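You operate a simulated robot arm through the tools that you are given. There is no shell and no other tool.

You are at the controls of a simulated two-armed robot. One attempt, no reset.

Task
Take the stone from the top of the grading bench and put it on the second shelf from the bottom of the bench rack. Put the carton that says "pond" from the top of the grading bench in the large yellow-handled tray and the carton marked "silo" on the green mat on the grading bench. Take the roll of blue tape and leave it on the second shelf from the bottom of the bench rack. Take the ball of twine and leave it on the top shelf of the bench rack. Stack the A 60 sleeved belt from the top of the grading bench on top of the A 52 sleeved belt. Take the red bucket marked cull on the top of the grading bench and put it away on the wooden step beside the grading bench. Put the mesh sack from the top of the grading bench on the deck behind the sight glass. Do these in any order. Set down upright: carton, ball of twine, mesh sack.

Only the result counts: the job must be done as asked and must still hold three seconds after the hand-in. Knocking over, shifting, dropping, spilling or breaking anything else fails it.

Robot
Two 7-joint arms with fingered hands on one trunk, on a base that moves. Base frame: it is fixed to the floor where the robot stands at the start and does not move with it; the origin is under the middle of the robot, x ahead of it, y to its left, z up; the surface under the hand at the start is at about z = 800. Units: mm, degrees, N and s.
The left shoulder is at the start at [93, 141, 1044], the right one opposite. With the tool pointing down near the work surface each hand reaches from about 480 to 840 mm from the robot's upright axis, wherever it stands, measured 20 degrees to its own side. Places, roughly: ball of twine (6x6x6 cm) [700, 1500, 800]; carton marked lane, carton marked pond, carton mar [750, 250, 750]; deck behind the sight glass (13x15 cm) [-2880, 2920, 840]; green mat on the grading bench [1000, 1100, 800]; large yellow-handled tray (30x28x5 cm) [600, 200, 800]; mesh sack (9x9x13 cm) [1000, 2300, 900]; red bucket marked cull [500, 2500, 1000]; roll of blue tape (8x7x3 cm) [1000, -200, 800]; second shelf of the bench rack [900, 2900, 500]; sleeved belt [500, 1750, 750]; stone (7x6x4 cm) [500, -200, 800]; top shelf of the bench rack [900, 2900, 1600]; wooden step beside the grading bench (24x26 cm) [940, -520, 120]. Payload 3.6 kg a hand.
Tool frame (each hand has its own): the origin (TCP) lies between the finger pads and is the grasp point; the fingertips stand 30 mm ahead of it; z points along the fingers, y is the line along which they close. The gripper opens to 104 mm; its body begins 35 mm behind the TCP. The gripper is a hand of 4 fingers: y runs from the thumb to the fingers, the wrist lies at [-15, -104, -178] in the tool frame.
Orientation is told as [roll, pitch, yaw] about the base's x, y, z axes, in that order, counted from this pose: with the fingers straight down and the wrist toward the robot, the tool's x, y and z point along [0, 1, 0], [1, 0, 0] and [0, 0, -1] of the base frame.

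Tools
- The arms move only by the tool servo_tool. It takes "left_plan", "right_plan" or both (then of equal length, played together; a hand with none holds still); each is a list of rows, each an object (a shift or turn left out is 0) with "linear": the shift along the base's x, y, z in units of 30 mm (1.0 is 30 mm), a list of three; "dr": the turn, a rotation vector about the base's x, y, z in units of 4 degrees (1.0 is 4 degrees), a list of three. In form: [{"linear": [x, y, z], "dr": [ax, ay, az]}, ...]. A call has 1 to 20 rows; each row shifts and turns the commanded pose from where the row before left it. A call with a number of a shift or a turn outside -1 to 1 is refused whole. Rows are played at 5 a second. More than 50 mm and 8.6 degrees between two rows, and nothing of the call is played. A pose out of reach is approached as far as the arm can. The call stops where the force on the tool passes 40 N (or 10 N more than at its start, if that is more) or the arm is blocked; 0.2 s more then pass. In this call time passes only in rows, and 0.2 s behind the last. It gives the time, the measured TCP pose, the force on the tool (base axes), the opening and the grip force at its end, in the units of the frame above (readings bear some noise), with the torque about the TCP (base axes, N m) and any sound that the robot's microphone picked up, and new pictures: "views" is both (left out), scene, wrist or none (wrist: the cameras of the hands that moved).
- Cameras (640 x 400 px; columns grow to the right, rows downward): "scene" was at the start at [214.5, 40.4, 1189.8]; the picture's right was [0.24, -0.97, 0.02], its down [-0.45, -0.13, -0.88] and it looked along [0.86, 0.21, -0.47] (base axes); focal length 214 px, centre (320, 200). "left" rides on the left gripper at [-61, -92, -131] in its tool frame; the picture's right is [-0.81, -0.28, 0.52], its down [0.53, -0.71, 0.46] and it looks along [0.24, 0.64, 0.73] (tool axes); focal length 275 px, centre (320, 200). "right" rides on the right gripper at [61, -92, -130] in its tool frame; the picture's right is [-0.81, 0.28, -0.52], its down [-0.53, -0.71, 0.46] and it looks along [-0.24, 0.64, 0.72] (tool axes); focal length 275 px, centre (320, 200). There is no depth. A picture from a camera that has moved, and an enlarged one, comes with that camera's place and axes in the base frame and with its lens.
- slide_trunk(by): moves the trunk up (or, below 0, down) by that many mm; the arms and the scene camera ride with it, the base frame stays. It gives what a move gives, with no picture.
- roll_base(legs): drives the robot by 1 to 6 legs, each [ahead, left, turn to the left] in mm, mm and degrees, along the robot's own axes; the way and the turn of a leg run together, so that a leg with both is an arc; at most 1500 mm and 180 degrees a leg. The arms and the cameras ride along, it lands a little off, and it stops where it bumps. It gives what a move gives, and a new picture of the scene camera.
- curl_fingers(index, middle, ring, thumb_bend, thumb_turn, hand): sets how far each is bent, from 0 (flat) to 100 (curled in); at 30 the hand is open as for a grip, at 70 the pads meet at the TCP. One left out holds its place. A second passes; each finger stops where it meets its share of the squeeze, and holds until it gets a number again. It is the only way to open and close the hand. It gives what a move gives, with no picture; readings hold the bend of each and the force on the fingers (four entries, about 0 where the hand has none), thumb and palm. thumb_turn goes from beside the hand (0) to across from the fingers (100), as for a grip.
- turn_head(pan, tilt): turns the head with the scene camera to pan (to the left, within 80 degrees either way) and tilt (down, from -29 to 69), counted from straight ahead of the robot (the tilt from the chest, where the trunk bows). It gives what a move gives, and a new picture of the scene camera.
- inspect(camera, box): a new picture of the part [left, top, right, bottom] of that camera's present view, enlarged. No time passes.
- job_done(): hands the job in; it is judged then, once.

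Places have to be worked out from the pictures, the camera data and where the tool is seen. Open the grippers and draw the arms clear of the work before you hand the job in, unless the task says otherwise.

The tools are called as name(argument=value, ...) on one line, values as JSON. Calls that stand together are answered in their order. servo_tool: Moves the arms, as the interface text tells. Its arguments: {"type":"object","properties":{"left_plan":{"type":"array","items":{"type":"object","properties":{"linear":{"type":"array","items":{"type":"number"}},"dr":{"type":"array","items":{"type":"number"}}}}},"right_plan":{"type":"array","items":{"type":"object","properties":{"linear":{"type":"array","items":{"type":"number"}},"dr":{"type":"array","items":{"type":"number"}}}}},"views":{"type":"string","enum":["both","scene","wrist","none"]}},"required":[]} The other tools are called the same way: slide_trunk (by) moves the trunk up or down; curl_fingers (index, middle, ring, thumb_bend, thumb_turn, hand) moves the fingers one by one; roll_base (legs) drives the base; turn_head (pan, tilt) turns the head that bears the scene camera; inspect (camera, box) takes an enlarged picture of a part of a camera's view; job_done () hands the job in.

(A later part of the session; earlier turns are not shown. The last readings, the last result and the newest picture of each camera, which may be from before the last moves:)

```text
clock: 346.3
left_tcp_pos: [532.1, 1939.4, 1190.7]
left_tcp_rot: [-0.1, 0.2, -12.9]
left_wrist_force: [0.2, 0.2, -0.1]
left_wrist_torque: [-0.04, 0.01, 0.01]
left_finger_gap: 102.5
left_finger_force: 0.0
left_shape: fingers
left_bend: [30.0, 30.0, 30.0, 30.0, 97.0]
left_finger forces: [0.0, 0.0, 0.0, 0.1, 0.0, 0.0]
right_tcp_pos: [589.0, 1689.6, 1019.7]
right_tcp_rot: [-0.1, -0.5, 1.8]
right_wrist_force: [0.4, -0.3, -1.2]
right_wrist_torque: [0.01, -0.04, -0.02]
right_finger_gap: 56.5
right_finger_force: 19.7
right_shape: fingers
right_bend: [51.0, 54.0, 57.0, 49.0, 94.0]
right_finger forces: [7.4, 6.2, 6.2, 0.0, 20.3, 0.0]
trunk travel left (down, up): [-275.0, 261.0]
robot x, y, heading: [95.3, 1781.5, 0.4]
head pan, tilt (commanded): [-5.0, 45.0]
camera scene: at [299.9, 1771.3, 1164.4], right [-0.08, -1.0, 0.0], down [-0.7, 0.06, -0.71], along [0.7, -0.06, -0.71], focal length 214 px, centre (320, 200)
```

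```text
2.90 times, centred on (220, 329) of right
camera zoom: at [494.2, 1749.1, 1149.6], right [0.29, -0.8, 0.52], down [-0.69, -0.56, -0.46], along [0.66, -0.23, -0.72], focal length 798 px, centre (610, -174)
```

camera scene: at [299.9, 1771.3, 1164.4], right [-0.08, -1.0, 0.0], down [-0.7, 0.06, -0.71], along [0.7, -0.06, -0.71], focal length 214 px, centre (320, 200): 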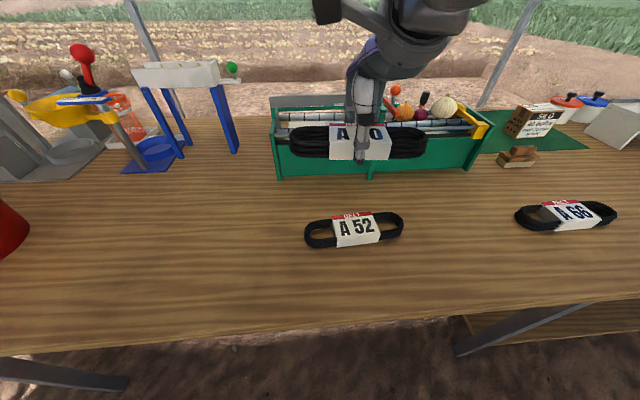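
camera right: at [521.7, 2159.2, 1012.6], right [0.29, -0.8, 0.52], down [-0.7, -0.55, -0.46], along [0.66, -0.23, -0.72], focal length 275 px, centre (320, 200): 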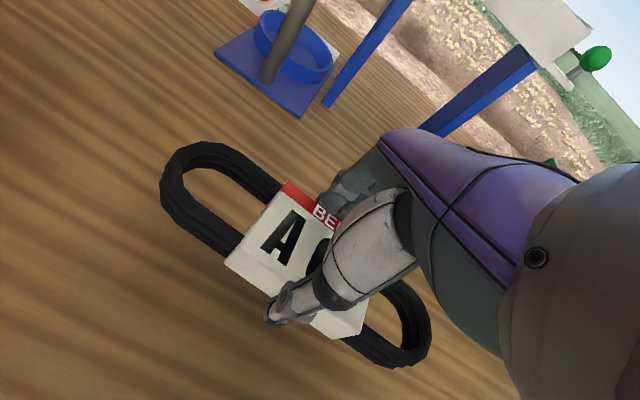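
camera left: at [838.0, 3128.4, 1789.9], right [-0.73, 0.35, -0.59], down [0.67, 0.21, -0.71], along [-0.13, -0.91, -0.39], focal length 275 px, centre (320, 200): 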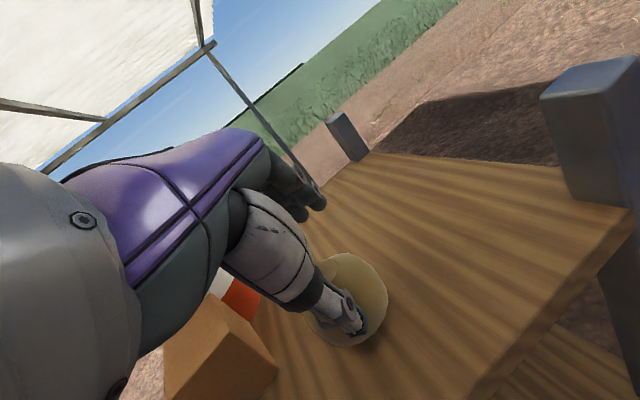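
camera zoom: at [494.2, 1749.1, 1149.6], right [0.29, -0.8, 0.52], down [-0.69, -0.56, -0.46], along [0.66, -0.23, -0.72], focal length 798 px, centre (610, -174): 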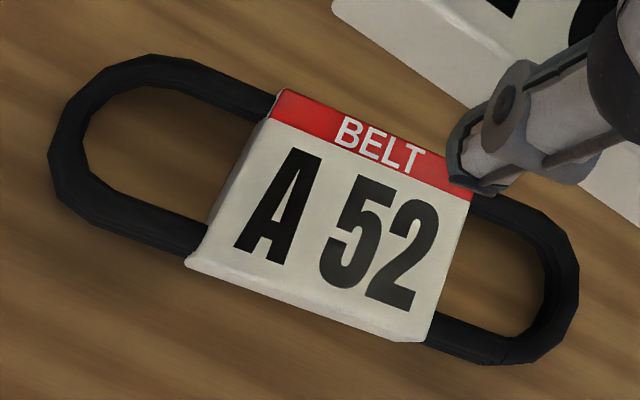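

A 52: centre [557,1679], yaw ≈ +2.5°, sleeve top z≈827. I bring A 60 right above it and lower to about 15 mm over it.

servo_tool(right_plan=[{"linear": [-0.21, -0.07, -0.7], "dr": [0, 0, 0.05]}, {"linear": [-0.21, -0.07, -0.9], "dr": [0, 0, 0.05]}, {"linear": [-0.21, -0.07, -0.9], "dr": [0, 0, 0.05]}, {"linear": [-0.21, -0.07, -0.9], "dr": [0, 0, 0.05]}, {"linear": [-0.21, -0.07, -0.9], "dr": [0, 0, 0.05]}], views="both")

inspect(camera="scene", box=[280, 160, 440, 270])

inspect(camera="right", box=[130, 140, 460, 380])

```text
clock: 347.5
left_tcp_pos: [533.9, 1938.6, 1189.9]
left_tcp_rot: [-0.1, 0.2, -13.0]
left_wrist_force: [-0.5, -0.4, 0.3]
left_wrist_torque: [0.04, -0.02, 0.0]
left_finger_gap: 102.7
left_finger_force: 0.0
left_shape: fingers
left_bend: [30.0, 30.0, 30.0, 30.0, 97.0]
left_finger forces: [0.0, 0.0, 0.1, 0.0, 0.0, 0.0]
right_tcp_pos: [557.0, 1680.1, 889.0]
right_tcp_rot: [-0.3, -0.5, 2.5]
right_wrist_force: [0.4, -1.3, -1.4]
right_wrist_torque: [0.0, -0.04, 0.02]
right_finger_gap: 56.1
right_finger_force: 20.1
right_shape: fingers
right_bend: [51.0, 54.0, 57.0, 49.0, 94.0]
right_finger forces: [7.4, 6.0, 6.3, 0.0, 20.1, 0.0]
trunk travel left (down, up): [-275.0, 261.0]
robot x, y, heading: [97.6, 1778.6, 0.3]
head pan, tilt (commanded): [-5.0, 45.0]
camera scene: at [300.2, 1771.2, 1164.3], right [-0.08, -1.0, 0.0], down [-0.7, 0.06, -0.71], along [0.7, -0.06, -0.71], focal length 214 px, centre (320, 200)
camera right: at [461.5, 1736.9, 1019.3], right [0.31, -0.8, 0.52], down [-0.68, -0.57, -0.46], along [0.66, -0.22, -0.72], focal length 275 px, centre (320, 200)
```

scene: 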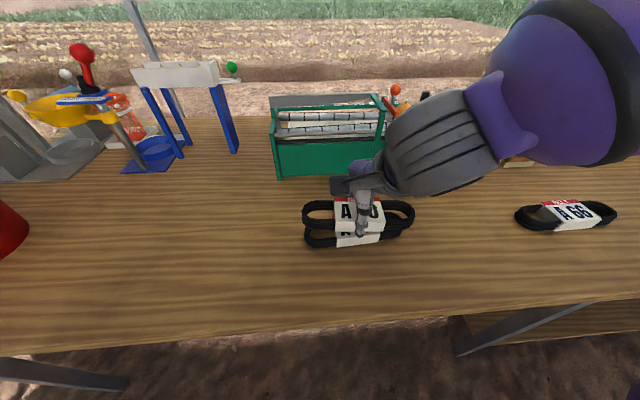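
right: 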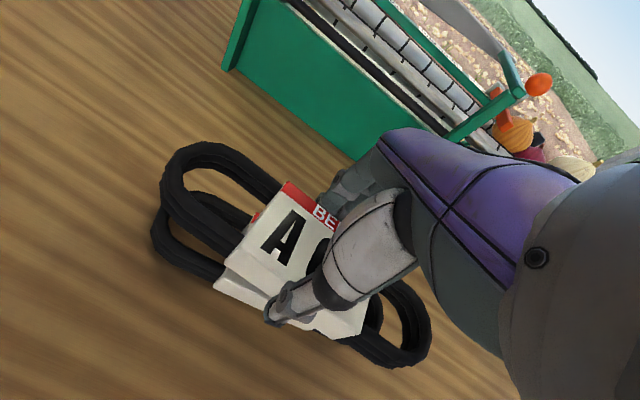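

```text
3.64 times, centred on (360, 215) of scene
camera zoom: at [300.2, 1771.2, 1164.3], right [-0.08, -1.0, 0.0], down [-0.7, 0.06, -0.71], along [0.7, -0.06, -0.71], focal length 780 px, centre (174, 146)
```

zoom: 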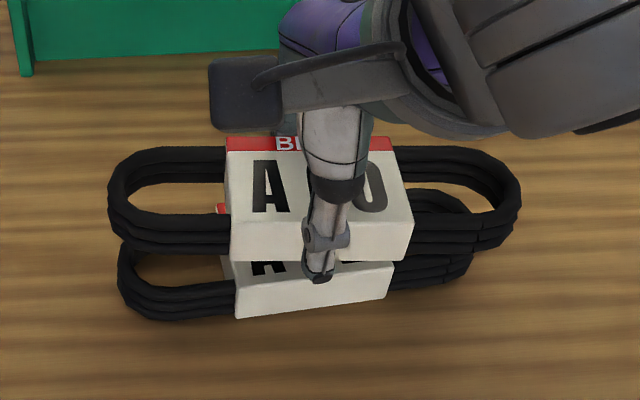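

```text
1.67 times, centred on (295, 260) of right
camera zoom: at [461.5, 1736.9, 1019.3], right [0.31, -0.8, 0.52], down [-0.68, -0.57, -0.46], along [0.66, -0.22, -0.72], focal length 459 px, centre (362, 100)
```

zoom: 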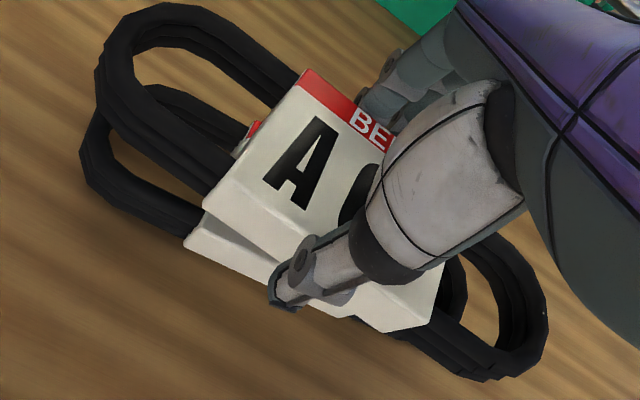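

A 60 sits about 8° rotated and ~7 mm short in x relative to A 52. I correct yaw by +8° and x by +7 mm, then check again.

servo_tool(right_plan=[{"linear": [0.08, 0, 0], "dr": [0, 0, 0.65]}, {"linear": [0.08, 0, 0], "dr": [0, 0, 0.65]}, {"linear": [0.08, 0, 0], "dr": [0, 0, 0.65]}], views="none")

inspect(camera="scene", box=[280, 160, 440, 270])

```text
clock: 348.3
left_tcp_pos: [533.8, 1939.0, 1190.1]
left_tcp_rot: [-0.1, 0.2, -12.9]
left_wrist_force: [-0.5, -0.7, 0.0]
left_wrist_torque: [-0.06, 0.01, -0.01]
left_finger_gap: 102.5
left_finger_force: 0.0
left_shape: fingers
left_bend: [30.0, 30.0, 30.0, 30.0, 97.0]
left_finger forces: [0.0, 0.0, 0.0, 0.0, 0.0, 0.1]
right_tcp_pos: [564.2, 1679.2, 890.1]
right_tcp_rot: [-0.2, -0.6, 10.5]
right_wrist_force: [0.5, -1.1, -2.4]
right_wrist_torque: [-0.05, 0.03, 0.0]
right_finger_gap: 56.4
right_finger_force: 19.3
right_shape: fingers
right_bend: [51.0, 54.0, 57.0, 49.0, 94.0]
right_finger forces: [7.5, 5.9, 6.2, 0.0, 20.0, 0.1]
trunk travel left (down, up): [-275.0, 261.0]
robot x, y, heading: [93.3, 1780.5, 0.2]
head pan, tilt (commanded): [-5.0, 45.0]
```

```text
3.64 times, centred on (360, 215) of scene
camera zoom: at [299.9, 1771.2, 1164.3], right [-0.08, -1.0, 0.0], down [-0.7, 0.06, -0.71], along [0.7, -0.06, -0.71], focal length 780 px, centre (174, 146)
```

zoom: 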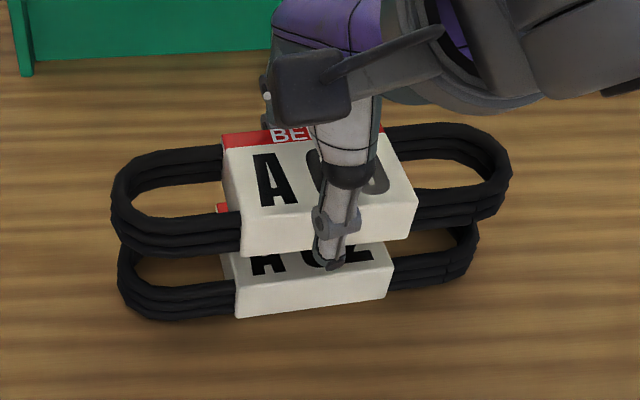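

Now the sleeves line up within ~3 mm. I lower A 60 onto A 52 in small steps.

servo_tool(right_plan=[{"linear": [0, 0, -0.4]}, {"linear": [0, 0, -0.3]}, {"linear": [0, 0, -0.1]}], views="none")

servo_tool(right_plan=[{"linear": [0, 0, -0.1]}, {"linear": [0, 0, -0.06]}], views="none")

inspect(camera="scene", box=[280, 160, 440, 270])

```text
clock: 349.1
left_tcp_pos: [533.8, 1939.5, 1190.5]
left_tcp_rot: [-0.1, 0.2, -13.0]
left_wrist_force: [0.5, -0.5, 0.5]
left_wrist_torque: [-0.01, 0.0, -0.01]
left_finger_gap: 102.8
left_finger_force: 0.0
left_shape: fingers
left_bend: [30.0, 30.0, 30.0, 30.0, 97.0]
left_finger forces: [0.0, 0.0, 0.0, 0.0, 0.0, 0.0]
right_tcp_pos: [564.3, 1680.7, 867.4]
right_tcp_rot: [-0.3, -0.6, 10.5]
right_wrist_force: [0.1, -0.4, -1.9]
right_wrist_torque: [0.03, -0.01, 0.0]
right_finger_gap: 56.5
right_finger_force: 20.0
right_shape: fingers
right_bend: [51.0, 54.0, 57.0, 49.0, 94.0]
right_finger forces: [7.4, 5.9, 6.2, 0.0, 20.2, 0.0]
trunk travel left (down, up): [-275.0, 261.0]
robot x, y, heading: [96.5, 1776.1, 0.2]
head pan, tilt (commanded): [-5.0, 45.0]
```

```text
clock: 349.7
left_tcp_pos: [531.1, 1939.8, 1190.6]
left_tcp_rot: [-0.1, 0.2, -12.9]
left_wrist_force: [-0.4, 0.6, -0.9]
left_wrist_torque: [-0.02, 0.01, -0.01]
left_finger_gap: 102.8
left_finger_force: 0.1
left_shape: fingers
left_bend: [30.0, 30.0, 30.0, 30.0, 97.0]
left_finger forces: [0.1, 0.0, 0.0, 0.0, 0.0, 0.0]
right_tcp_pos: [564.7, 1680.5, 862.6]
right_tcp_rot: [-0.2, -0.8, 10.5]
right_wrist_force: [0.1, -0.1, 4.2]
right_wrist_torque: [0.0, -0.14, 0.01]
right_finger_gap: 56.1
right_finger_force: 20.1
right_shape: fingers
right_bend: [51.0, 54.0, 57.0, 49.0, 94.0]
right_finger forces: [7.2, 6.0, 6.5, 0.0, 20.9, 0.1]
trunk travel left (down, up): [-275.0, 261.0]
robot x, y, heading: [95.3, 1776.0, 0.5]
head pan, tilt (commanded): [-5.0, 45.0]
```

```text
3.64 times, centred on (360, 215) of scene
camera zoom: at [299.4, 1771.3, 1164.5], right [-0.08, -1.0, 0.0], down [-0.7, 0.06, -0.71], along [0.7, -0.06, -0.71], focal length 780 px, centre (174, 146)
```

zoom: 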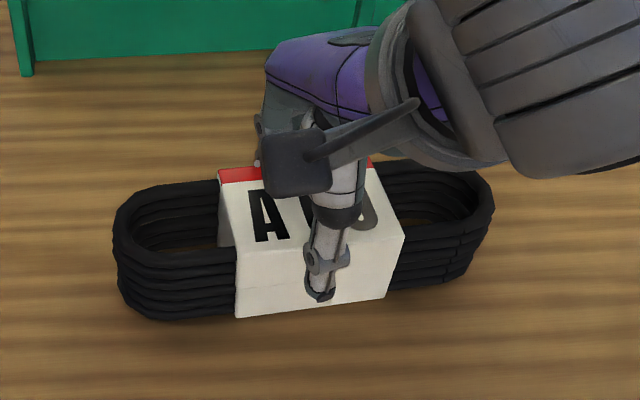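

Contact with a neat stack. I open the hand and lift straight up.

curl_fingers(hand="right", index=30, middle=30, ring=30, thumb_bend=30)

servo_tool(right_plan=[{"linear": [0, 0, 0.4]}, {"linear": [0, 0, 0.8]}, {"linear": [0, 0, 0.9]}, {"linear": [0, 0, 0.9]}, {"linear": [0, 0, 0.9]}, {"linear": [0, 0, 0.9]}, {"linear": [0, 0, 0.9]}, {"linear": [0, 0, 0.9]}], views="both")

```text
clock: 350.7
left_tcp_pos: [532.3, 1939.5, 1190.2]
left_tcp_rot: [-0.1, 0.2, -12.9]
left_wrist_force: [0.2, 0.3, -0.2]
left_wrist_torque: [0.01, -0.01, 0.0]
left_finger_gap: 102.9
left_finger_force: 0.1
left_shape: fingers
left_bend: [30.0, 30.0, 30.0, 30.0, 97.0]
left_finger forces: [0.0, 0.1, 0.0, 0.0, 0.0, 0.0]
right_tcp_pos: [565.3, 1679.7, 861.9]
right_tcp_rot: [-0.2, -0.5, 10.4]
right_wrist_force: [0.0, -0.1, 0.1]
right_wrist_torque: [-0.01, 0.0, 0.0]
right_finger_gap: 102.7
right_finger_force: 0.0
right_shape: fingers
right_bend: [30.0, 30.0, 30.0, 30.0, 97.0]
right_finger forces: [0.0, 0.0, 0.0, 0.0, 0.0, 0.0]
trunk travel left (down, up): [-275.0, 261.0]
robot x, y, heading: [96.2, 1777.6, 0.3]
head pan, tilt (commanded): [-5.0, 45.0]
```

```text
clock: 352.5
left_tcp_pos: [533.1, 1940.5, 1189.6]
left_tcp_rot: [-0.2, 0.1, -13.0]
left_wrist_force: [0.3, 0.4, -0.4]
left_wrist_torque: [-0.03, 0.0, 0.01]
left_finger_gap: 102.9
left_finger_force: 0.0
left_shape: fingers
left_bend: [30.0, 30.0, 30.0, 30.0, 97.0]
left_finger forces: [0.0, 0.0, 0.0, 0.0, 0.0, 0.0]
right_tcp_pos: [564.1, 1679.4, 1059.7]
right_tcp_rot: [-0.3, -0.6, 10.5]
right_wrist_force: [-0.3, -0.2, -0.4]
right_wrist_torque: [0.01, 0.01, 0.0]
right_finger_gap: 102.8
right_finger_force: 0.1
right_shape: fingers
right_bend: [30.0, 30.0, 30.0, 30.0, 97.0]
right_finger forces: [0.1, 0.0, 0.0, 0.0, 0.0, 0.1]
trunk travel left (down, up): [-275.0, 261.0]
robot x, y, heading: [99.3, 1779.2, 0.3]
head pan, tilt (commanded): [-5.0, 45.0]
camera scene: at [299.5, 1771.4, 1164.4], right [-0.08, -1.0, 0.0], down [-0.7, 0.06, -0.71], along [0.7, -0.06, -0.71], focal length 214 px, centre (320, 200)
camera right: at [461.9, 1724.0, 1190.1], right [0.41, -0.75, 0.52], down [-0.6, -0.66, -0.46], along [0.69, -0.12, -0.72], focal length 275 px, centre (320, 200)
```

scene: 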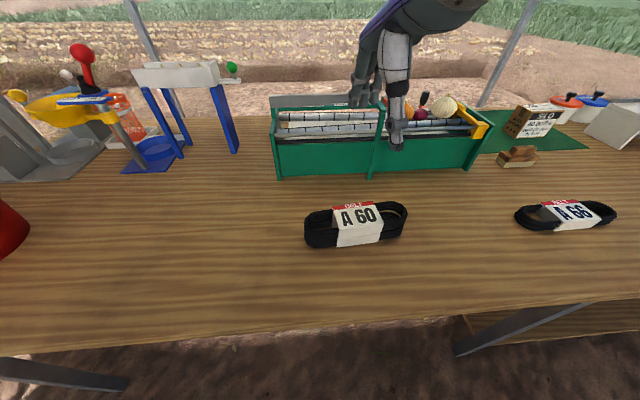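
right: 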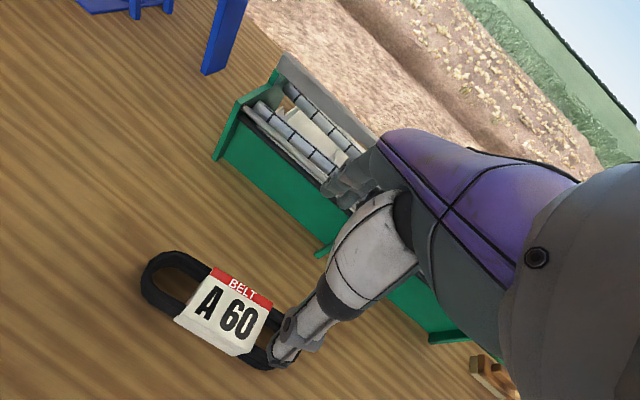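

A 60 is stacked on A 52. Next the bucket (rim ≈180 mm wide at z≈990, centre ≈[562,2401], no bail handle): I'll carry it with both hands at opposite rims. I raise the right hand and roll left to face it.

servo_tool(right_plan=[{"linear": [-0.3, 0, 0.9], "dr": [0, 0, -0.5]}, {"linear": [-0.3, 0, 0.9], "dr": [0, 0, -0.5]}, {"linear": [-0.3, 0, 0.9], "dr": [0, 0, -0.5]}, {"linear": [-0.3, 0, 0.9], "dr": [0, 0, -0.5]}], views="none")

roll_base(legs=[[0, 625, 0]])

turn_head(pan=0, tilt=45)

```text
clock: 353.5
left_tcp_pos: [533.5, 1939.3, 1189.9]
left_tcp_rot: [-0.1, 0.3, -12.9]
left_wrist_force: [-0.4, 0.3, 0.4]
left_wrist_torque: [-0.01, 0.0, 0.01]
left_finger_gap: 103.0
left_finger_force: 0.1
left_shape: fingers
left_bend: [30.0, 30.0, 30.0, 30.0, 97.0]
left_finger forces: [0.1, 0.0, 0.0, 0.0, 0.0, 0.0]
right_tcp_pos: [529.1, 1678.4, 1164.7]
right_tcp_rot: [-0.5, -0.3, 2.4]
right_wrist_force: [9.5, -5.5, -26.2]
right_wrist_torque: [-0.89, -1.51, 0.01]
right_finger_gap: 102.7
right_finger_force: 0.1
right_shape: fingers
right_bend: [30.0, 30.0, 30.0, 30.0, 97.0]
right_finger forces: [0.1, 0.0, 0.0, 0.1, 0.0, 0.1]
trunk travel left (down, up): [-275.0, 261.0]
robot x, y, heading: [96.1, 1779.0, 0.5]
head pan, tilt (commanded): [-5.0, 45.0]
```

```text
clock: 359.4
left_tcp_pos: [524.9, 2573.1, 1190.9]
left_tcp_rot: [-0.1, 0.2, -12.3]
left_wrist_force: [0.7, -0.2, -0.1]
left_wrist_torque: [0.0, 0.04, 0.03]
left_finger_gap: 102.6
left_finger_force: 0.0
left_shape: fingers
left_bend: [30.0, 30.0, 30.0, 30.0, 97.0]
left_finger forces: [0.0, 0.1, 0.0, 0.0, 0.1, 0.0]
right_tcp_pos: [523.3, 2314.1, 1166.9]
right_tcp_rot: [-0.4, -0.6, 3.0]
right_wrist_force: [22.4, -5.3, -18.4]
right_wrist_torque: [-0.35, 1.19, -0.75]
right_finger_gap: 102.6
right_finger_force: 0.0
right_shape: fingers
right_bend: [30.0, 30.0, 30.0, 30.0, 97.0]
right_finger forces: [0.0, 0.1, 0.0, 0.0, 0.1, 0.0]
trunk travel left (down, up): [-275.0, 261.0]
robot x, y, heading: [86.8, 2406.6, 0.9]
head pan, tilt (commanded): [-5.0, 45.0]
camera scene: at [297.4, 2403.8, 1172.9], right [-0.07, -1.0, 0.0], down [-0.63, 0.04, -0.78], along [0.77, -0.05, -0.63], focal length 214 px, centre (320, 200)
```

scene: 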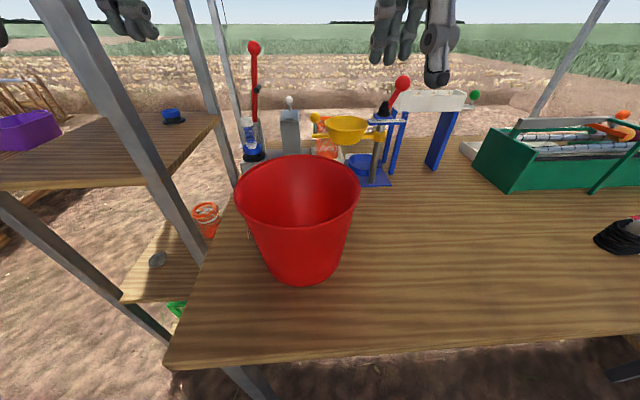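

```text
clock: 360.1
left_tcp_pos: [525.1, 2574.3, 1190.6]
left_tcp_rot: [-0.1, 0.3, -12.3]
left_wrist_force: [0.0, 0.5, 0.3]
left_wrist_torque: [0.03, 0.01, -0.02]
left_finger_gap: 102.5
left_finger_force: 0.0
left_shape: fingers
left_bend: [30.0, 30.0, 30.0, 30.0, 97.0]
left_finger forces: [0.0, 0.0, 0.0, 0.1, 0.0, 0.0]
right_tcp_pos: [523.5, 2314.1, 1164.5]
right_tcp_rot: [-0.4, -0.5, 2.8]
right_wrist_force: [26.4, 16.5, -16.4]
right_wrist_torque: [-3.46, 2.14, -3.56]
right_finger_gap: 103.0
right_finger_force: 0.0
right_shape: fingers
right_bend: [30.0, 30.0, 30.0, 30.0, 97.0]
right_finger forces: [0.0, 0.0, 0.0, 0.0, 0.0, 0.0]
trunk travel left (down, up): [-275.0, 261.0]
robot x, y, heading: [88.2, 2406.9, 0.7]
head pan, tilt (commanded): [0.0, 45.0]
camera scene: at [297.4, 2405.0, 1172.6], right [-0.05, -1.0, 0.0], down [-0.63, 0.03, -0.77], along [0.77, -0.04, -0.63], focal length 214 px, centre (320, 200)
```

scene: 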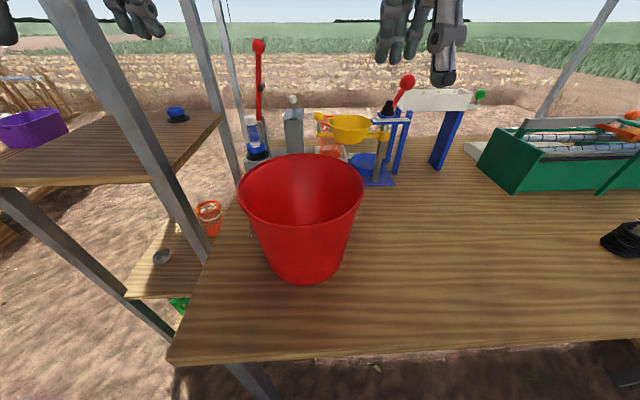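

The right wrist shows ~30 N: it is pressing against my own head (the camera tilt is off too). I move the right hand away to the right and forward at once.

servo_tool(right_plan=[{"linear": [0.5, -0.9, 0]}, {"linear": [0.5, -0.9, 0]}, {"linear": [0.5, -0.9, 0]}], views="both")

```text
clock: 360.9
left_tcp_pos: [525.2, 2573.2, 1190.2]
left_tcp_rot: [0.0, 0.2, -12.3]
left_wrist_force: [0.7, 0.2, -0.5]
left_wrist_torque: [0.03, 0.03, 0.02]
left_finger_gap: 102.9
left_finger_force: 0.1
left_shape: fingers
left_bend: [30.0, 30.0, 30.0, 30.0, 97.0]
left_finger forces: [0.0, 0.0, 0.0, 0.0, 0.1, 0.0]
right_tcp_pos: [568.4, 2232.4, 1166.0]
right_tcp_rot: [-0.2, -0.6, 3.1]
right_wrist_force: [0.5, 0.2, 0.1]
right_wrist_torque: [0.02, 0.0, 0.0]
right_finger_gap: 102.6
right_finger_force: 0.0
right_shape: fingers
right_bend: [30.0, 30.0, 30.0, 30.0, 97.0]
right_finger forces: [0.0, 0.0, 0.0, 0.1, 0.0, 0.0]
trunk travel left (down, up): [-275.0, 261.0]
robot x, y, heading: [88.0, 2408.1, 0.8]
head pan, tilt (commanded): [0.0, 45.0]
camera scene: at [293.5, 2410.1, 1164.3], right [0.02, -1.0, 0.0], down [-0.71, -0.01, -0.71], along [0.71, 0.01, -0.71], focal length 214 px, centre (320, 200)
camera right: at [472.4, 2288.0, 1297.0], right [0.31, -0.79, 0.52], down [-0.68, -0.57, -0.46], along [0.67, -0.21, -0.72], focal length 275 px, centre (320, 200)
```

scene: 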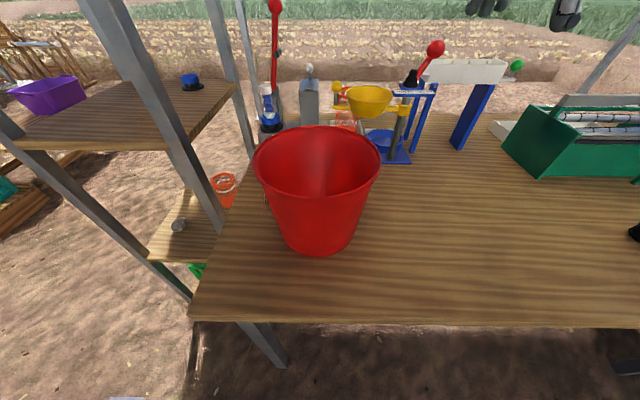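
right: 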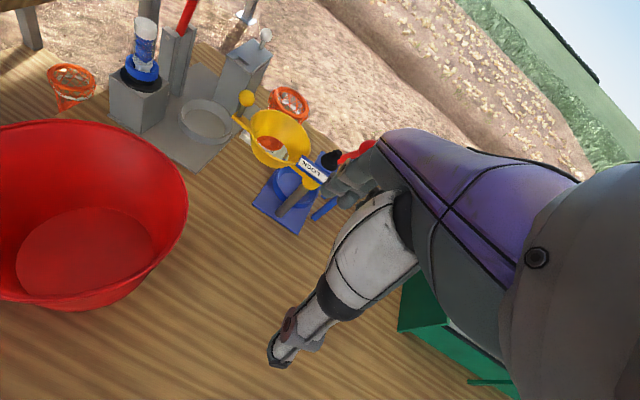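

Contact is gone. Bucket: centre [582,2418], rim radius ≈95 at z≈975. I bring both hands over opposite rim points with the hands yawed about ∓80°, fingers to go inside and thumbs outside.

servo_tool(left_plan=[{"linear": [0.08, -0.12, -0.2], "dr": [0, 0, -1]}, {"linear": [0.08, -0.12, -0.2], "dr": [0, 0, -1]}, {"linear": [0.08, -0.12, -0.2], "dr": [0, 0, -1]}, {"linear": [0.08, -0.12, -0.2], "dr": [0, 0, -1]}, {"linear": [0.08, -0.12, -0.2], "dr": [0, 0, -1]}, {"linear": [0.08, -0.12, -0.2], "dr": [0, 0, -1]}, {"linear": [0.08, -0.12, -0.2], "dr": [0, 0, -1]}, {"linear": [0.08, -0.12, -0.2], "dr": [0, 0, -1]}, {"linear": [0.08, -0.12, -0.2], "dr": [0, 0, -1]}, {"linear": [0.08, -0.12, -0.2], "dr": [0, 0, -1]}, {"linear": [0.08, -0.12, -0.2], "dr": [0, 0, -1]}, {"linear": [0.08, -0.12, -0.2], "dr": [0, 0, -1]}, {"linear": [0.08, -0.12, -0.2], "dr": [0, 0, -1]}, {"linear": [0.08, -0.12, -0.2], "dr": [0, 0, -1]}, {"linear": [0.08, -0.12, -0.2], "dr": [0, 0, -1]}, {"linear": [0.08, -0.12, -0.2], "dr": [0, 0, -1]}, {"linear": [0.08, -0.12, -0.2], "dr": [0, 0, -1]}], right_plan=[{"linear": [0, 0.18, -0.16], "dr": [0, 0, 1]}, {"linear": [0, 0.18, -0.16], "dr": [0, 0, 1]}, {"linear": [0, 0.18, -0.16], "dr": [0, 0, 1]}, {"linear": [0, 0.18, -0.16], "dr": [0, 0, 1]}, {"linear": [0, 0.18, -0.16], "dr": [0, 0, 1]}, {"linear": [0, 0.18, -0.16], "dr": [0, 0, 1]}, {"linear": [0, 0.18, -0.16], "dr": [0, 0, 1]}, {"linear": [0, 0.18, -0.16], "dr": [0, 0, 1]}, {"linear": [0, 0.18, -0.16], "dr": [0, 0, 1]}, {"linear": [0, 0.18, -0.16], "dr": [0, 0, 1]}, {"linear": [0, 0.18, -0.16], "dr": [0, 0, 1]}, {"linear": [0, 0.18, -0.16], "dr": [0, 0, 1]}, {"linear": [0, 0.18, -0.16], "dr": [0, 0, 1]}, {"linear": [0, 0.18, -0.16], "dr": [0, 0, 1]}, {"linear": [0, 0.18, -0.16], "dr": [0, 0, 1]}, {"linear": [0, 0.18, -0.16], "dr": [0, 0, 1]}, {"linear": [0, 0.18, -0.16], "dr": [0, 0, 1]}], views="both")

```text
clock: 364.5
left_tcp_pos: [565.6, 2511.8, 1087.6]
left_tcp_rot: [-0.1, 0.2, -80.3]
left_wrist_force: [-0.3, 0.2, 0.9]
left_wrist_torque: [-0.01, 0.01, -0.02]
left_finger_gap: 102.8
left_finger_force: 0.0
left_shape: fingers
left_bend: [30.0, 30.0, 30.0, 30.0, 97.0]
left_finger forces: [0.1, 0.0, 0.0, 0.0, 0.1, 0.0]
right_tcp_pos: [568.9, 2324.1, 1084.8]
right_tcp_rot: [-0.2, -0.6, 71.1]
right_wrist_force: [0.5, 1.2, -0.2]
right_wrist_torque: [0.01, -0.03, -0.01]
right_finger_gap: 102.8
right_finger_force: 0.0
right_shape: fingers
right_bend: [30.0, 30.0, 30.0, 30.0, 97.0]
right_finger forces: [0.0, 0.0, 0.0, 0.0, 0.0, 0.0]
trunk travel left (down, up): [-275.0, 261.0]
robot x, y, heading: [91.4, 2409.1, 0.9]
head pan, tilt (commanded): [0.0, 45.0]
camera scene: at [293.6, 2410.7, 1164.3], right [0.02, -1.0, 0.0], down [-0.71, -0.01, -0.71], along [0.71, 0.01, -0.71], focal length 214 px, centre (320, 200)
camera right: at [480.6, 2255.6, 1215.5], right [0.85, -0.01, 0.52], down [0.28, -0.84, -0.46], along [0.45, 0.54, -0.72], focal length 275 px, centre (320, 200)
camera left: at [490.8, 2593.3, 1218.9], right [-0.85, 0.14, -0.52], down [0.41, 0.79, -0.45], along [0.35, -0.59, -0.73], focal length 275 px, centre (320, 200)
```

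scene: 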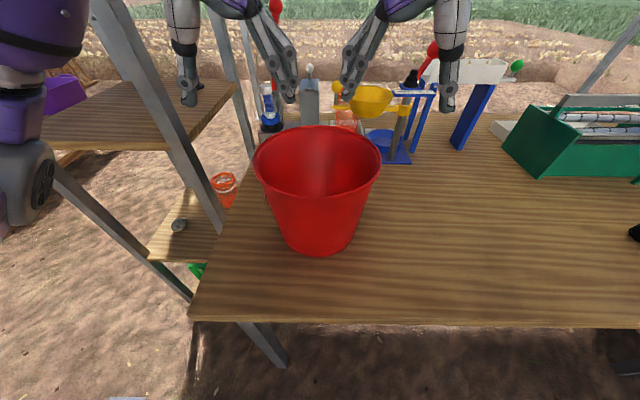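
right: 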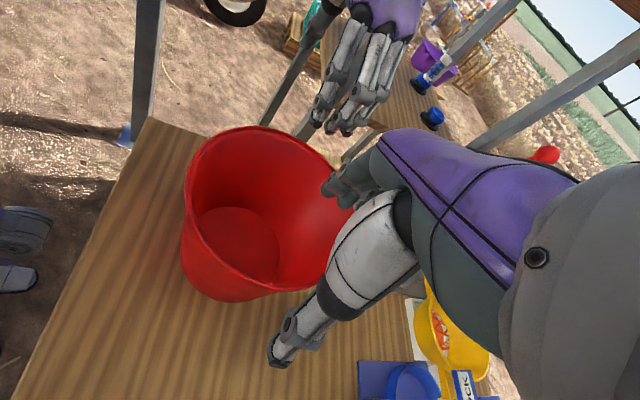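
left: 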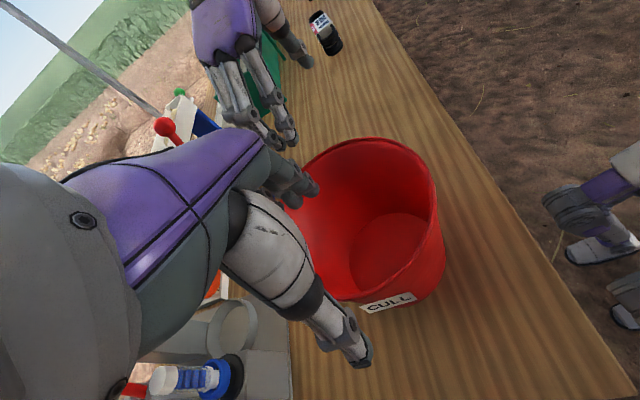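

Both cameras confirm the rim. I descend both hands together so the fingers go inside and thumbs outside, to z≈962.

servo_tool(left_plan=[{"linear": [0, 0.03, -0.8]}, {"linear": [0, 0.03, -0.8]}, {"linear": [0, 0.03, -0.8]}, {"linear": [0, 0.03, -0.8]}, {"linear": [0, 0, -0.8]}], right_plan=[{"linear": [-0.03, 0, -0.78], "dr": [0, 0, 0.45]}, {"linear": [-0.03, 0, -0.78], "dr": [0, 0, 0.45]}, {"linear": [-0.03, 0, -0.78], "dr": [0, 0, 0.45]}, {"linear": [-0.03, 0, -0.78], "dr": [0, 0, 0.45]}, {"linear": [0, 0, -0.78], "dr": [0, 0, 0.45]}], views="both")

```text
clock: 365.7
left_tcp_pos: [564.0, 2515.1, 968.0]
left_tcp_rot: [0.0, 0.1, -80.3]
left_wrist_force: [0.4, -0.4, 0.0]
left_wrist_torque: [0.02, -0.01, 0.01]
left_finger_gap: 103.0
left_finger_force: 0.1
left_shape: fingers
left_bend: [30.0, 30.0, 30.0, 30.0, 97.0]
left_finger forces: [0.1, 0.1, 0.0, 0.1, 0.0, 0.1]
right_tcp_pos: [566.5, 2325.9, 967.0]
right_tcp_rot: [-0.3, -0.7, 80.0]
right_wrist_force: [-0.2, 0.4, 0.1]
right_wrist_torque: [0.01, 0.03, 0.02]
right_finger_gap: 102.8
right_finger_force: 0.0
right_shape: fingers
right_bend: [30.0, 30.0, 30.0, 30.0, 97.0]
right_finger forces: [0.0, 0.0, 0.0, 0.1, 0.1, 0.1]
trunk travel left (down, up): [-275.0, 261.0]
robot x, y, heading: [89.8, 2407.2, 0.8]
head pan, tilt (commanded): [0.0, 45.0]
camera scene: at [293.6, 2410.8, 1164.3], right [0.02, -1.0, 0.0], down [-0.71, -0.01, -0.71], along [0.71, 0.01, -0.71], focal length 214 px, centre (320, 200)
camera right: at [490.0, 2244.7, 1096.7], right [0.84, 0.13, 0.52], down [0.4, -0.79, -0.46], along [0.36, 0.6, -0.72], focal length 275 px, centre (320, 200)
camera left: at [489.5, 2596.9, 1099.4], right [-0.85, 0.14, -0.52], down [0.4, 0.79, -0.45], along [0.35, -0.59, -0.73], focal length 275 px, centre (320, 200)
```

scene: 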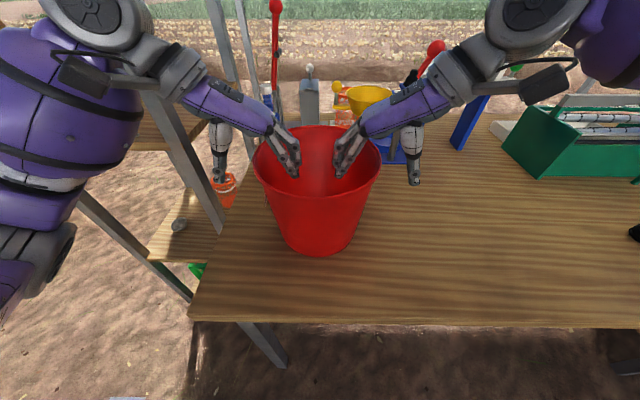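
right: 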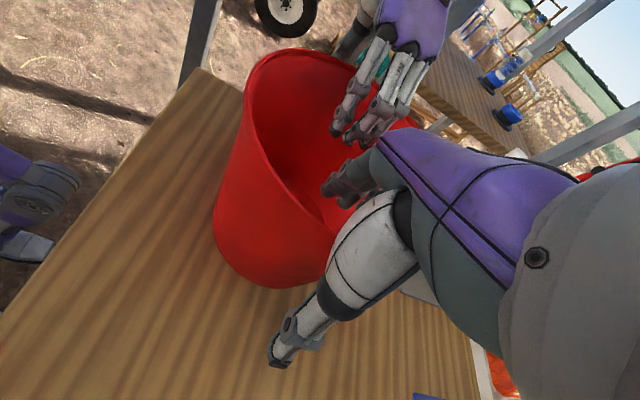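
left: 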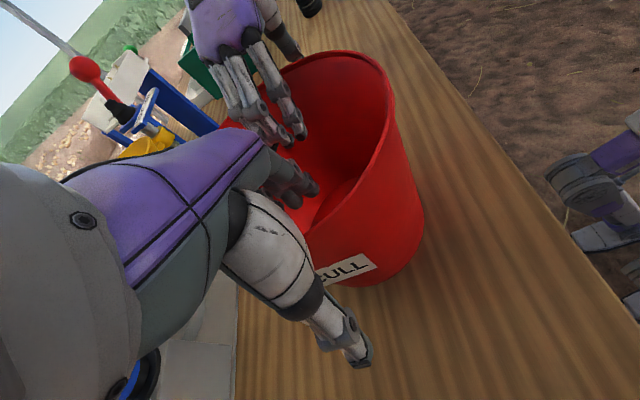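

Fingers are inside and thumbs outside on both sides. I lower 8 mm more and close both hands on the wall.

servo_tool(left_plan=[{"linear": [0, 0, -0.27]}], right_plan=[{"linear": [0, 0, -0.25]}], views="none")

curl_fingers(hand="left", index=78, middle=78, ring=78, thumb_bend=78)

curl_fingers(hand="right", index=78, middle=78, ring=78, thumb_bend=78)

inspect(camera="scene", box=[180, 60, 460, 280])

```text
clock: 366.1
left_tcp_pos: [564.3, 2516.6, 959.9]
left_tcp_rot: [-0.1, 0.2, -80.3]
left_wrist_force: [0.0, -0.1, -0.7]
left_wrist_torque: [-0.03, -0.02, 0.01]
left_finger_gap: 102.6
left_finger_force: 0.1
left_shape: fingers
left_bend: [30.0, 30.0, 30.0, 30.0, 97.0]
left_finger forces: [0.1, 0.0, 0.0, 0.1, 0.1, 0.0]
right_tcp_pos: [566.2, 2326.5, 960.1]
right_tcp_rot: [-0.3, -0.5, 80.0]
right_wrist_force: [0.1, -0.5, 0.5]
right_wrist_torque: [0.02, 0.02, -0.05]
right_finger_gap: 102.7
right_finger_force: 0.0
right_shape: fingers
right_bend: [30.0, 30.0, 30.0, 30.0, 97.0]
right_finger forces: [0.1, 0.0, 0.0, 0.0, 0.0, 0.1]
trunk travel left (down, up): [-275.0, 261.0]
robot x, y, heading: [92.6, 2408.3, 0.8]
head pan, tilt (commanded): [0.0, 45.0]
```

```text
clock: 367.1
left_tcp_pos: [564.2, 2516.3, 960.8]
left_tcp_rot: [-0.1, 0.2, -80.3]
left_wrist_force: [-1.5, -2.6, -0.7]
left_wrist_torque: [0.0, 0.08, -0.17]
left_finger_gap: 0.1
left_finger_force: 13.6
left_shape: fingers
left_bend: [75.0, 76.0, 77.0, 71.0, 96.0]
left_finger forces: [5.9, 5.6, 2.9, 0.0, 13.2, 0.0]
right_tcp_pos: [565.5, 2326.5, 959.8]
right_tcp_rot: [-0.3, -0.6, 80.0]
right_wrist_force: [2.0, 2.7, -0.3]
right_wrist_torque: [-0.03, 0.02, -0.04]
right_finger_gap: 104.0
right_finger_force: 1.5
right_shape: fingers
right_bend: [29.0, 30.0, 30.0, 30.0, 97.0]
right_finger forces: [2.2, 0.0, 0.1, 0.0, 0.0, 0.0]
trunk travel left (down, up): [-275.0, 261.0]
robot x, y, heading: [87.9, 2410.2, 0.8]
head pan, tilt (commanded): [0.0, 45.0]
```

```text
clock: 368.1
left_tcp_pos: [563.7, 2516.3, 961.3]
left_tcp_rot: [0.0, 0.1, -80.4]
left_wrist_force: [0.0, -25.2, 0.6]
left_wrist_torque: [-0.41, -0.12, -0.31]
left_finger_gap: 0.0
left_finger_force: 17.4
left_shape: fingers
left_bend: [75.0, 76.0, 77.0, 73.0, 96.0]
left_finger forces: [8.5, 9.2, 10.7, 0.1, 5.9, 0.0]
right_tcp_pos: [565.6, 2326.8, 961.2]
right_tcp_rot: [-0.3, -0.7, 79.9]
right_wrist_force: [-0.7, 27.0, 5.4]
right_wrist_torque: [0.86, 0.04, 0.41]
right_finger_gap: 18.0
right_finger_force: 13.0
right_shape: fingers
right_bend: [44.0, 49.0, 50.0, 78.0, 97.0]
right_finger forces: [10.0, 8.4, 8.9, 0.0, 0.0, 0.0]
trunk travel left (down, up): [-275.0, 261.0]
robot x, y, heading: [89.2, 2407.0, 0.9]
head pan, tilt (commanded): [0.0, 45.0]
```

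```text
1.82 times, centred on (320, 170) of scene
camera zoom: at [292.9, 2411.1, 1164.5], right [0.02, -1.0, 0.0], down [-0.71, -0.01, -0.71], along [0.71, 0.01, -0.71], focal length 390 px, centre (320, 254)
```

zoom: 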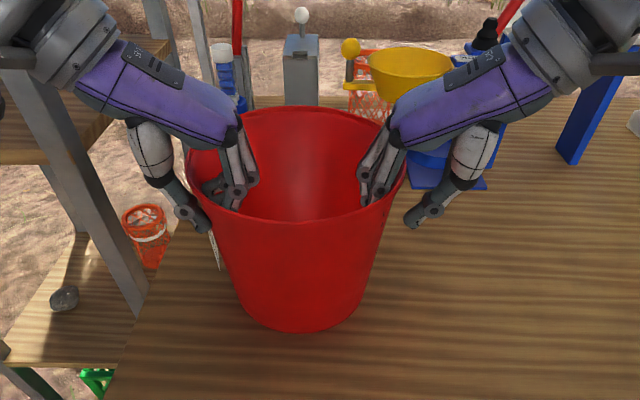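

The left hand holds the wall, but the right wall is ~13 mm inside of the right hand: only its fingers touch. I shift the right hand 13 mm left and re-close it.

servo_tool(right_plan=[{"linear": [0, 0.2, 0]}, {"linear": [0, 0.22, 0]}], views="none")

curl_fingers(hand="right", index=78, middle=78, ring=78, thumb_bend=78)

inspect(camera="right", box=[180, 60, 480, 380])

```text
clock: 368.7
left_tcp_pos: [565.3, 2516.4, 960.4]
left_tcp_rot: [-0.1, 0.3, -80.2]
left_wrist_force: [0.1, -13.0, -3.8]
left_wrist_torque: [-0.18, -0.04, -0.25]
left_finger_gap: 0.0
left_finger_force: 14.7
left_shape: fingers
left_bend: [75.0, 76.0, 77.0, 73.0, 96.0]
left_finger forces: [6.3, 6.7, 8.1, 0.0, 9.3, 0.1]
right_tcp_pos: [565.5, 2336.8, 959.6]
right_tcp_rot: [-0.3, -0.5, 79.8]
right_wrist_force: [1.1, 11.7, 5.5]
right_wrist_torque: [0.46, -0.05, 0.13]
right_finger_gap: 11.5
right_finger_force: 6.4
right_shape: fingers
right_bend: [49.0, 52.0, 54.0, 78.0, 97.0]
right_finger forces: [5.3, 3.6, 4.0, 0.1, 0.0, 0.0]
trunk travel left (down, up): [-275.0, 261.0]
robot x, y, heading: [90.4, 2407.8, 1.0]
head pan, tilt (commanded): [0.0, 45.0]
```

```text
clock: 369.7
left_tcp_pos: [564.3, 2516.2, 960.4]
left_tcp_rot: [0.1, 0.1, -80.3]
left_wrist_force: [0.0, -23.9, -1.2]
left_wrist_torque: [-0.37, -0.14, -0.28]
left_finger_gap: 0.3
left_finger_force: 17.1
left_shape: fingers
left_bend: [75.0, 76.0, 77.0, 73.0, 96.0]
left_finger forces: [7.9, 9.3, 10.4, 0.0, 6.1, 0.0]
right_tcp_pos: [565.4, 2337.9, 958.7]
right_tcp_rot: [-0.3, -0.6, 79.9]
right_wrist_force: [-0.4, 24.5, 1.0]
right_wrist_torque: [0.64, 0.04, 0.34]
right_finger_gap: 7.0
right_finger_force: 11.9
right_shape: fingers
right_bend: [54.0, 56.0, 58.0, 78.0, 97.0]
right_finger forces: [8.3, 7.5, 7.5, 0.0, 0.1, 0.0]
trunk travel left (down, up): [-275.0, 261.0]
robot x, y, heading: [87.1, 2409.3, 0.9]
head pan, tilt (commanded): [0.0, 45.0]
```

```text
1.25 times, centred on (330, 220) of right
camera zoom: at [489.0, 2257.3, 1089.6], right [0.84, 0.13, 0.52], down [0.4, -0.79, -0.46], along [0.36, 0.6, -0.72], focal length 344 px, centre (308, 175)
```

zoom: 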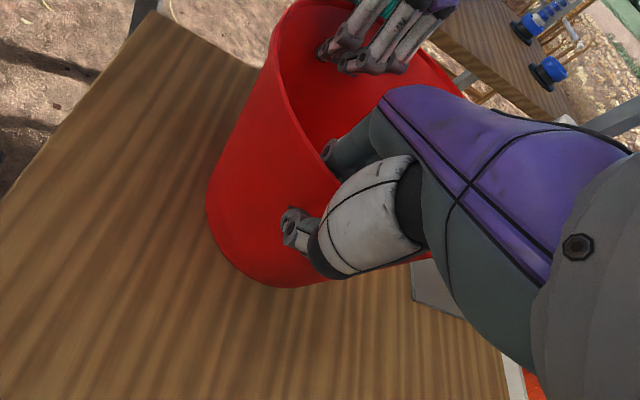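

The right thumb is still ~7 mm off the wall. I shift 8 mm further and close again with a bit more thumb bend.

servo_tool(right_plan=[{"linear": [0, 0.3, 0]}], views="none")

curl_fingers(hand="right", index=80, middle=80, ring=80, thumb_bend=86)

curl_fingers(hand="left", index=82, middle=82, ring=82, thumb_bend=86)

```text
clock: 370.1
left_tcp_pos: [564.7, 2516.5, 960.4]
left_tcp_rot: [-0.1, 0.3, -80.2]
left_wrist_force: [0.1, -12.3, -2.6]
left_wrist_torque: [-0.16, -0.01, -0.28]
left_finger_gap: 0.0
left_finger_force: 15.2
left_shape: fingers
left_bend: [76.0, 77.0, 77.0, 73.0, 96.0]
left_finger forces: [5.8, 6.8, 7.9, 0.0, 9.8, 0.0]
right_tcp_pos: [566.0, 2346.0, 958.3]
right_tcp_rot: [-0.3, -0.6, 79.9]
right_wrist_force: [-0.4, 11.9, 1.3]
right_wrist_torque: [0.39, 0.08, 0.18]
right_finger_gap: 3.6
right_finger_force: 7.7
right_shape: fingers
right_bend: [57.0, 58.0, 60.0, 78.0, 97.0]
right_finger forces: [5.2, 4.2, 4.3, 0.0, 1.8, 0.1]
trunk travel left (down, up): [-275.0, 261.0]
robot x, y, heading: [87.5, 2410.5, 0.7]
head pan, tilt (commanded): [0.0, 45.0]
```

```text
clock: 371.1
left_tcp_pos: [565.7, 2516.7, 961.2]
left_tcp_rot: [-0.2, 0.2, -80.3]
left_wrist_force: [0.1, -8.4, -3.2]
left_wrist_torque: [-0.1, 0.02, -0.22]
left_finger_gap: 0.0
left_finger_force: 14.9
left_shape: fingers
left_bend: [76.0, 76.0, 77.0, 73.0, 96.0]
left_finger forces: [5.9, 6.5, 6.2, 0.1, 11.2, 0.1]
right_tcp_pos: [565.0, 2346.3, 959.2]
right_tcp_rot: [-0.2, -0.5, 80.0]
right_wrist_force: [-0.1, 8.8, 0.1]
right_wrist_torque: [0.34, 0.08, 0.36]
right_finger_gap: 3.0
right_finger_force: 16.3
right_shape: fingers
right_bend: [58.0, 60.0, 62.0, 79.0, 97.0]
right_finger forces: [7.4, 6.8, 6.5, 0.1, 12.9, 0.0]
trunk travel left (down, up): [-275.0, 261.0]
robot x, y, heading: [85.3, 2406.4, 0.8]
head pan, tilt (commanded): [0.0, 45.0]
```

```text
clock: 372.1
left_tcp_pos: [565.0, 2516.3, 961.1]
left_tcp_rot: [0.0, 0.2, -80.3]
left_wrist_force: [-0.4, -7.5, -3.2]
left_wrist_torque: [-0.04, 0.04, -0.35]
left_finger_gap: 0.0
left_finger_force: 22.3
left_shape: fingers
left_bend: [76.0, 77.0, 77.0, 72.0, 96.0]
left_finger forces: [8.6, 8.3, 9.4, 0.1, 19.6, 0.0]
right_tcp_pos: [565.7, 2348.1, 959.9]
right_tcp_rot: [-0.2, -0.6, 80.0]
right_wrist_force: [1.4, 7.6, -0.5]
right_wrist_torque: [0.33, 0.04, 0.35]
right_finger_gap: 3.2
right_finger_force: 16.7
right_shape: fingers
right_bend: [58.0, 60.0, 62.0, 79.0, 97.0]
right_finger forces: [7.3, 6.6, 6.4, 0.1, 12.9, 0.0]
trunk travel left (down, up): [-275.0, 261.0]
robot x, y, heading: [85.7, 2408.6, 0.5]
head pan, tilt (commanded): [0.0, 45.0]
```

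Both hands now grip the wall (22 N / 17 N). I tighten the right a little and lift both together.

curl_fingers(hand="right", index=86, middle=86, ring=86, thumb_bend=94)

servo_tool(left_plan=[{"linear": [0, 0, 0.2]}, {"linear": [0, 0, 0.4]}, {"linear": [0, 0, 0.5]}], right_plan=[{"linear": [0, 0, 0.2]}, {"linear": [0, 0, 0.4]}, {"linear": [0, 0, 0.5]}], views="scene")

```text
clock: 373.1
left_tcp_pos: [564.6, 2515.7, 960.3]
left_tcp_rot: [-0.1, 0.2, -80.3]
left_wrist_force: [0.3, -4.1, -3.6]
left_wrist_torque: [-0.02, 0.09, -0.38]
left_finger_gap: 0.1
left_finger_force: 22.2
left_shape: fingers
left_bend: [76.0, 77.0, 77.0, 72.0, 96.0]
left_finger forces: [8.3, 7.6, 8.0, 0.1, 20.2, 0.0]
right_tcp_pos: [566.5, 2346.6, 959.7]
right_tcp_rot: [-0.4, -0.4, 80.0]
right_wrist_force: [-1.0, 5.0, 1.1]
right_wrist_torque: [0.35, -0.05, 0.45]
right_finger_gap: 3.5
right_finger_force: 22.9
right_shape: fingers
right_bend: [59.0, 60.0, 62.0, 79.0, 97.0]
right_finger forces: [9.1, 7.9, 8.1, 0.0, 20.5, 0.1]
trunk travel left (down, up): [-275.0, 261.0]
robot x, y, heading: [88.1, 2409.3, 1.1]
head pan, tilt (commanded): [0.0, 45.0]
```

```text
clock: 373.9
left_tcp_pos: [565.0, 2516.6, 995.3]
left_tcp_rot: [-0.1, 0.1, -80.3]
left_wrist_force: [-0.2, 0.2, -3.7]
left_wrist_torque: [0.07, 0.07, -0.4]
left_finger_gap: 0.0
left_finger_force: 20.9
left_shape: fingers
left_bend: [76.0, 77.0, 77.0, 72.0, 95.0]
left_finger forces: [7.1, 6.2, 7.7, 0.0, 20.7, 0.1]
right_tcp_pos: [565.6, 2347.3, 993.4]
right_tcp_rot: [-0.3, -0.4, 80.0]
right_wrist_force: [0.6, 0.5, 2.1]
right_wrist_torque: [0.3, 0.0, 0.4]
right_finger_gap: 3.3
right_finger_force: 21.3
right_shape: fingers
right_bend: [59.0, 60.0, 62.0, 80.0, 97.0]
right_finger forces: [8.9, 6.8, 6.6, 0.1, 21.6, 0.0]
trunk travel left (down, up): [-275.0, 261.0]
robot x, y, heading: [87.7, 2410.7, 0.9]
head pan, tilt (commanded): [0.0, 45.0]
camera scene: at [293.3, 2410.7, 1164.3], right [0.02, -1.0, 0.0], down [-0.71, -0.01, -0.71], along [0.71, 0.01, -0.71], focal length 214 px, centre (320, 200)
```

scene: 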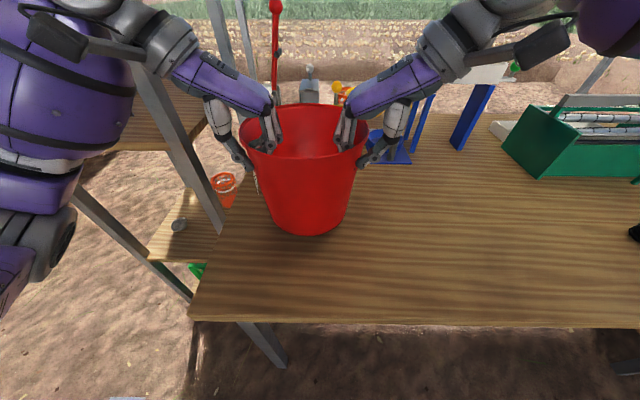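

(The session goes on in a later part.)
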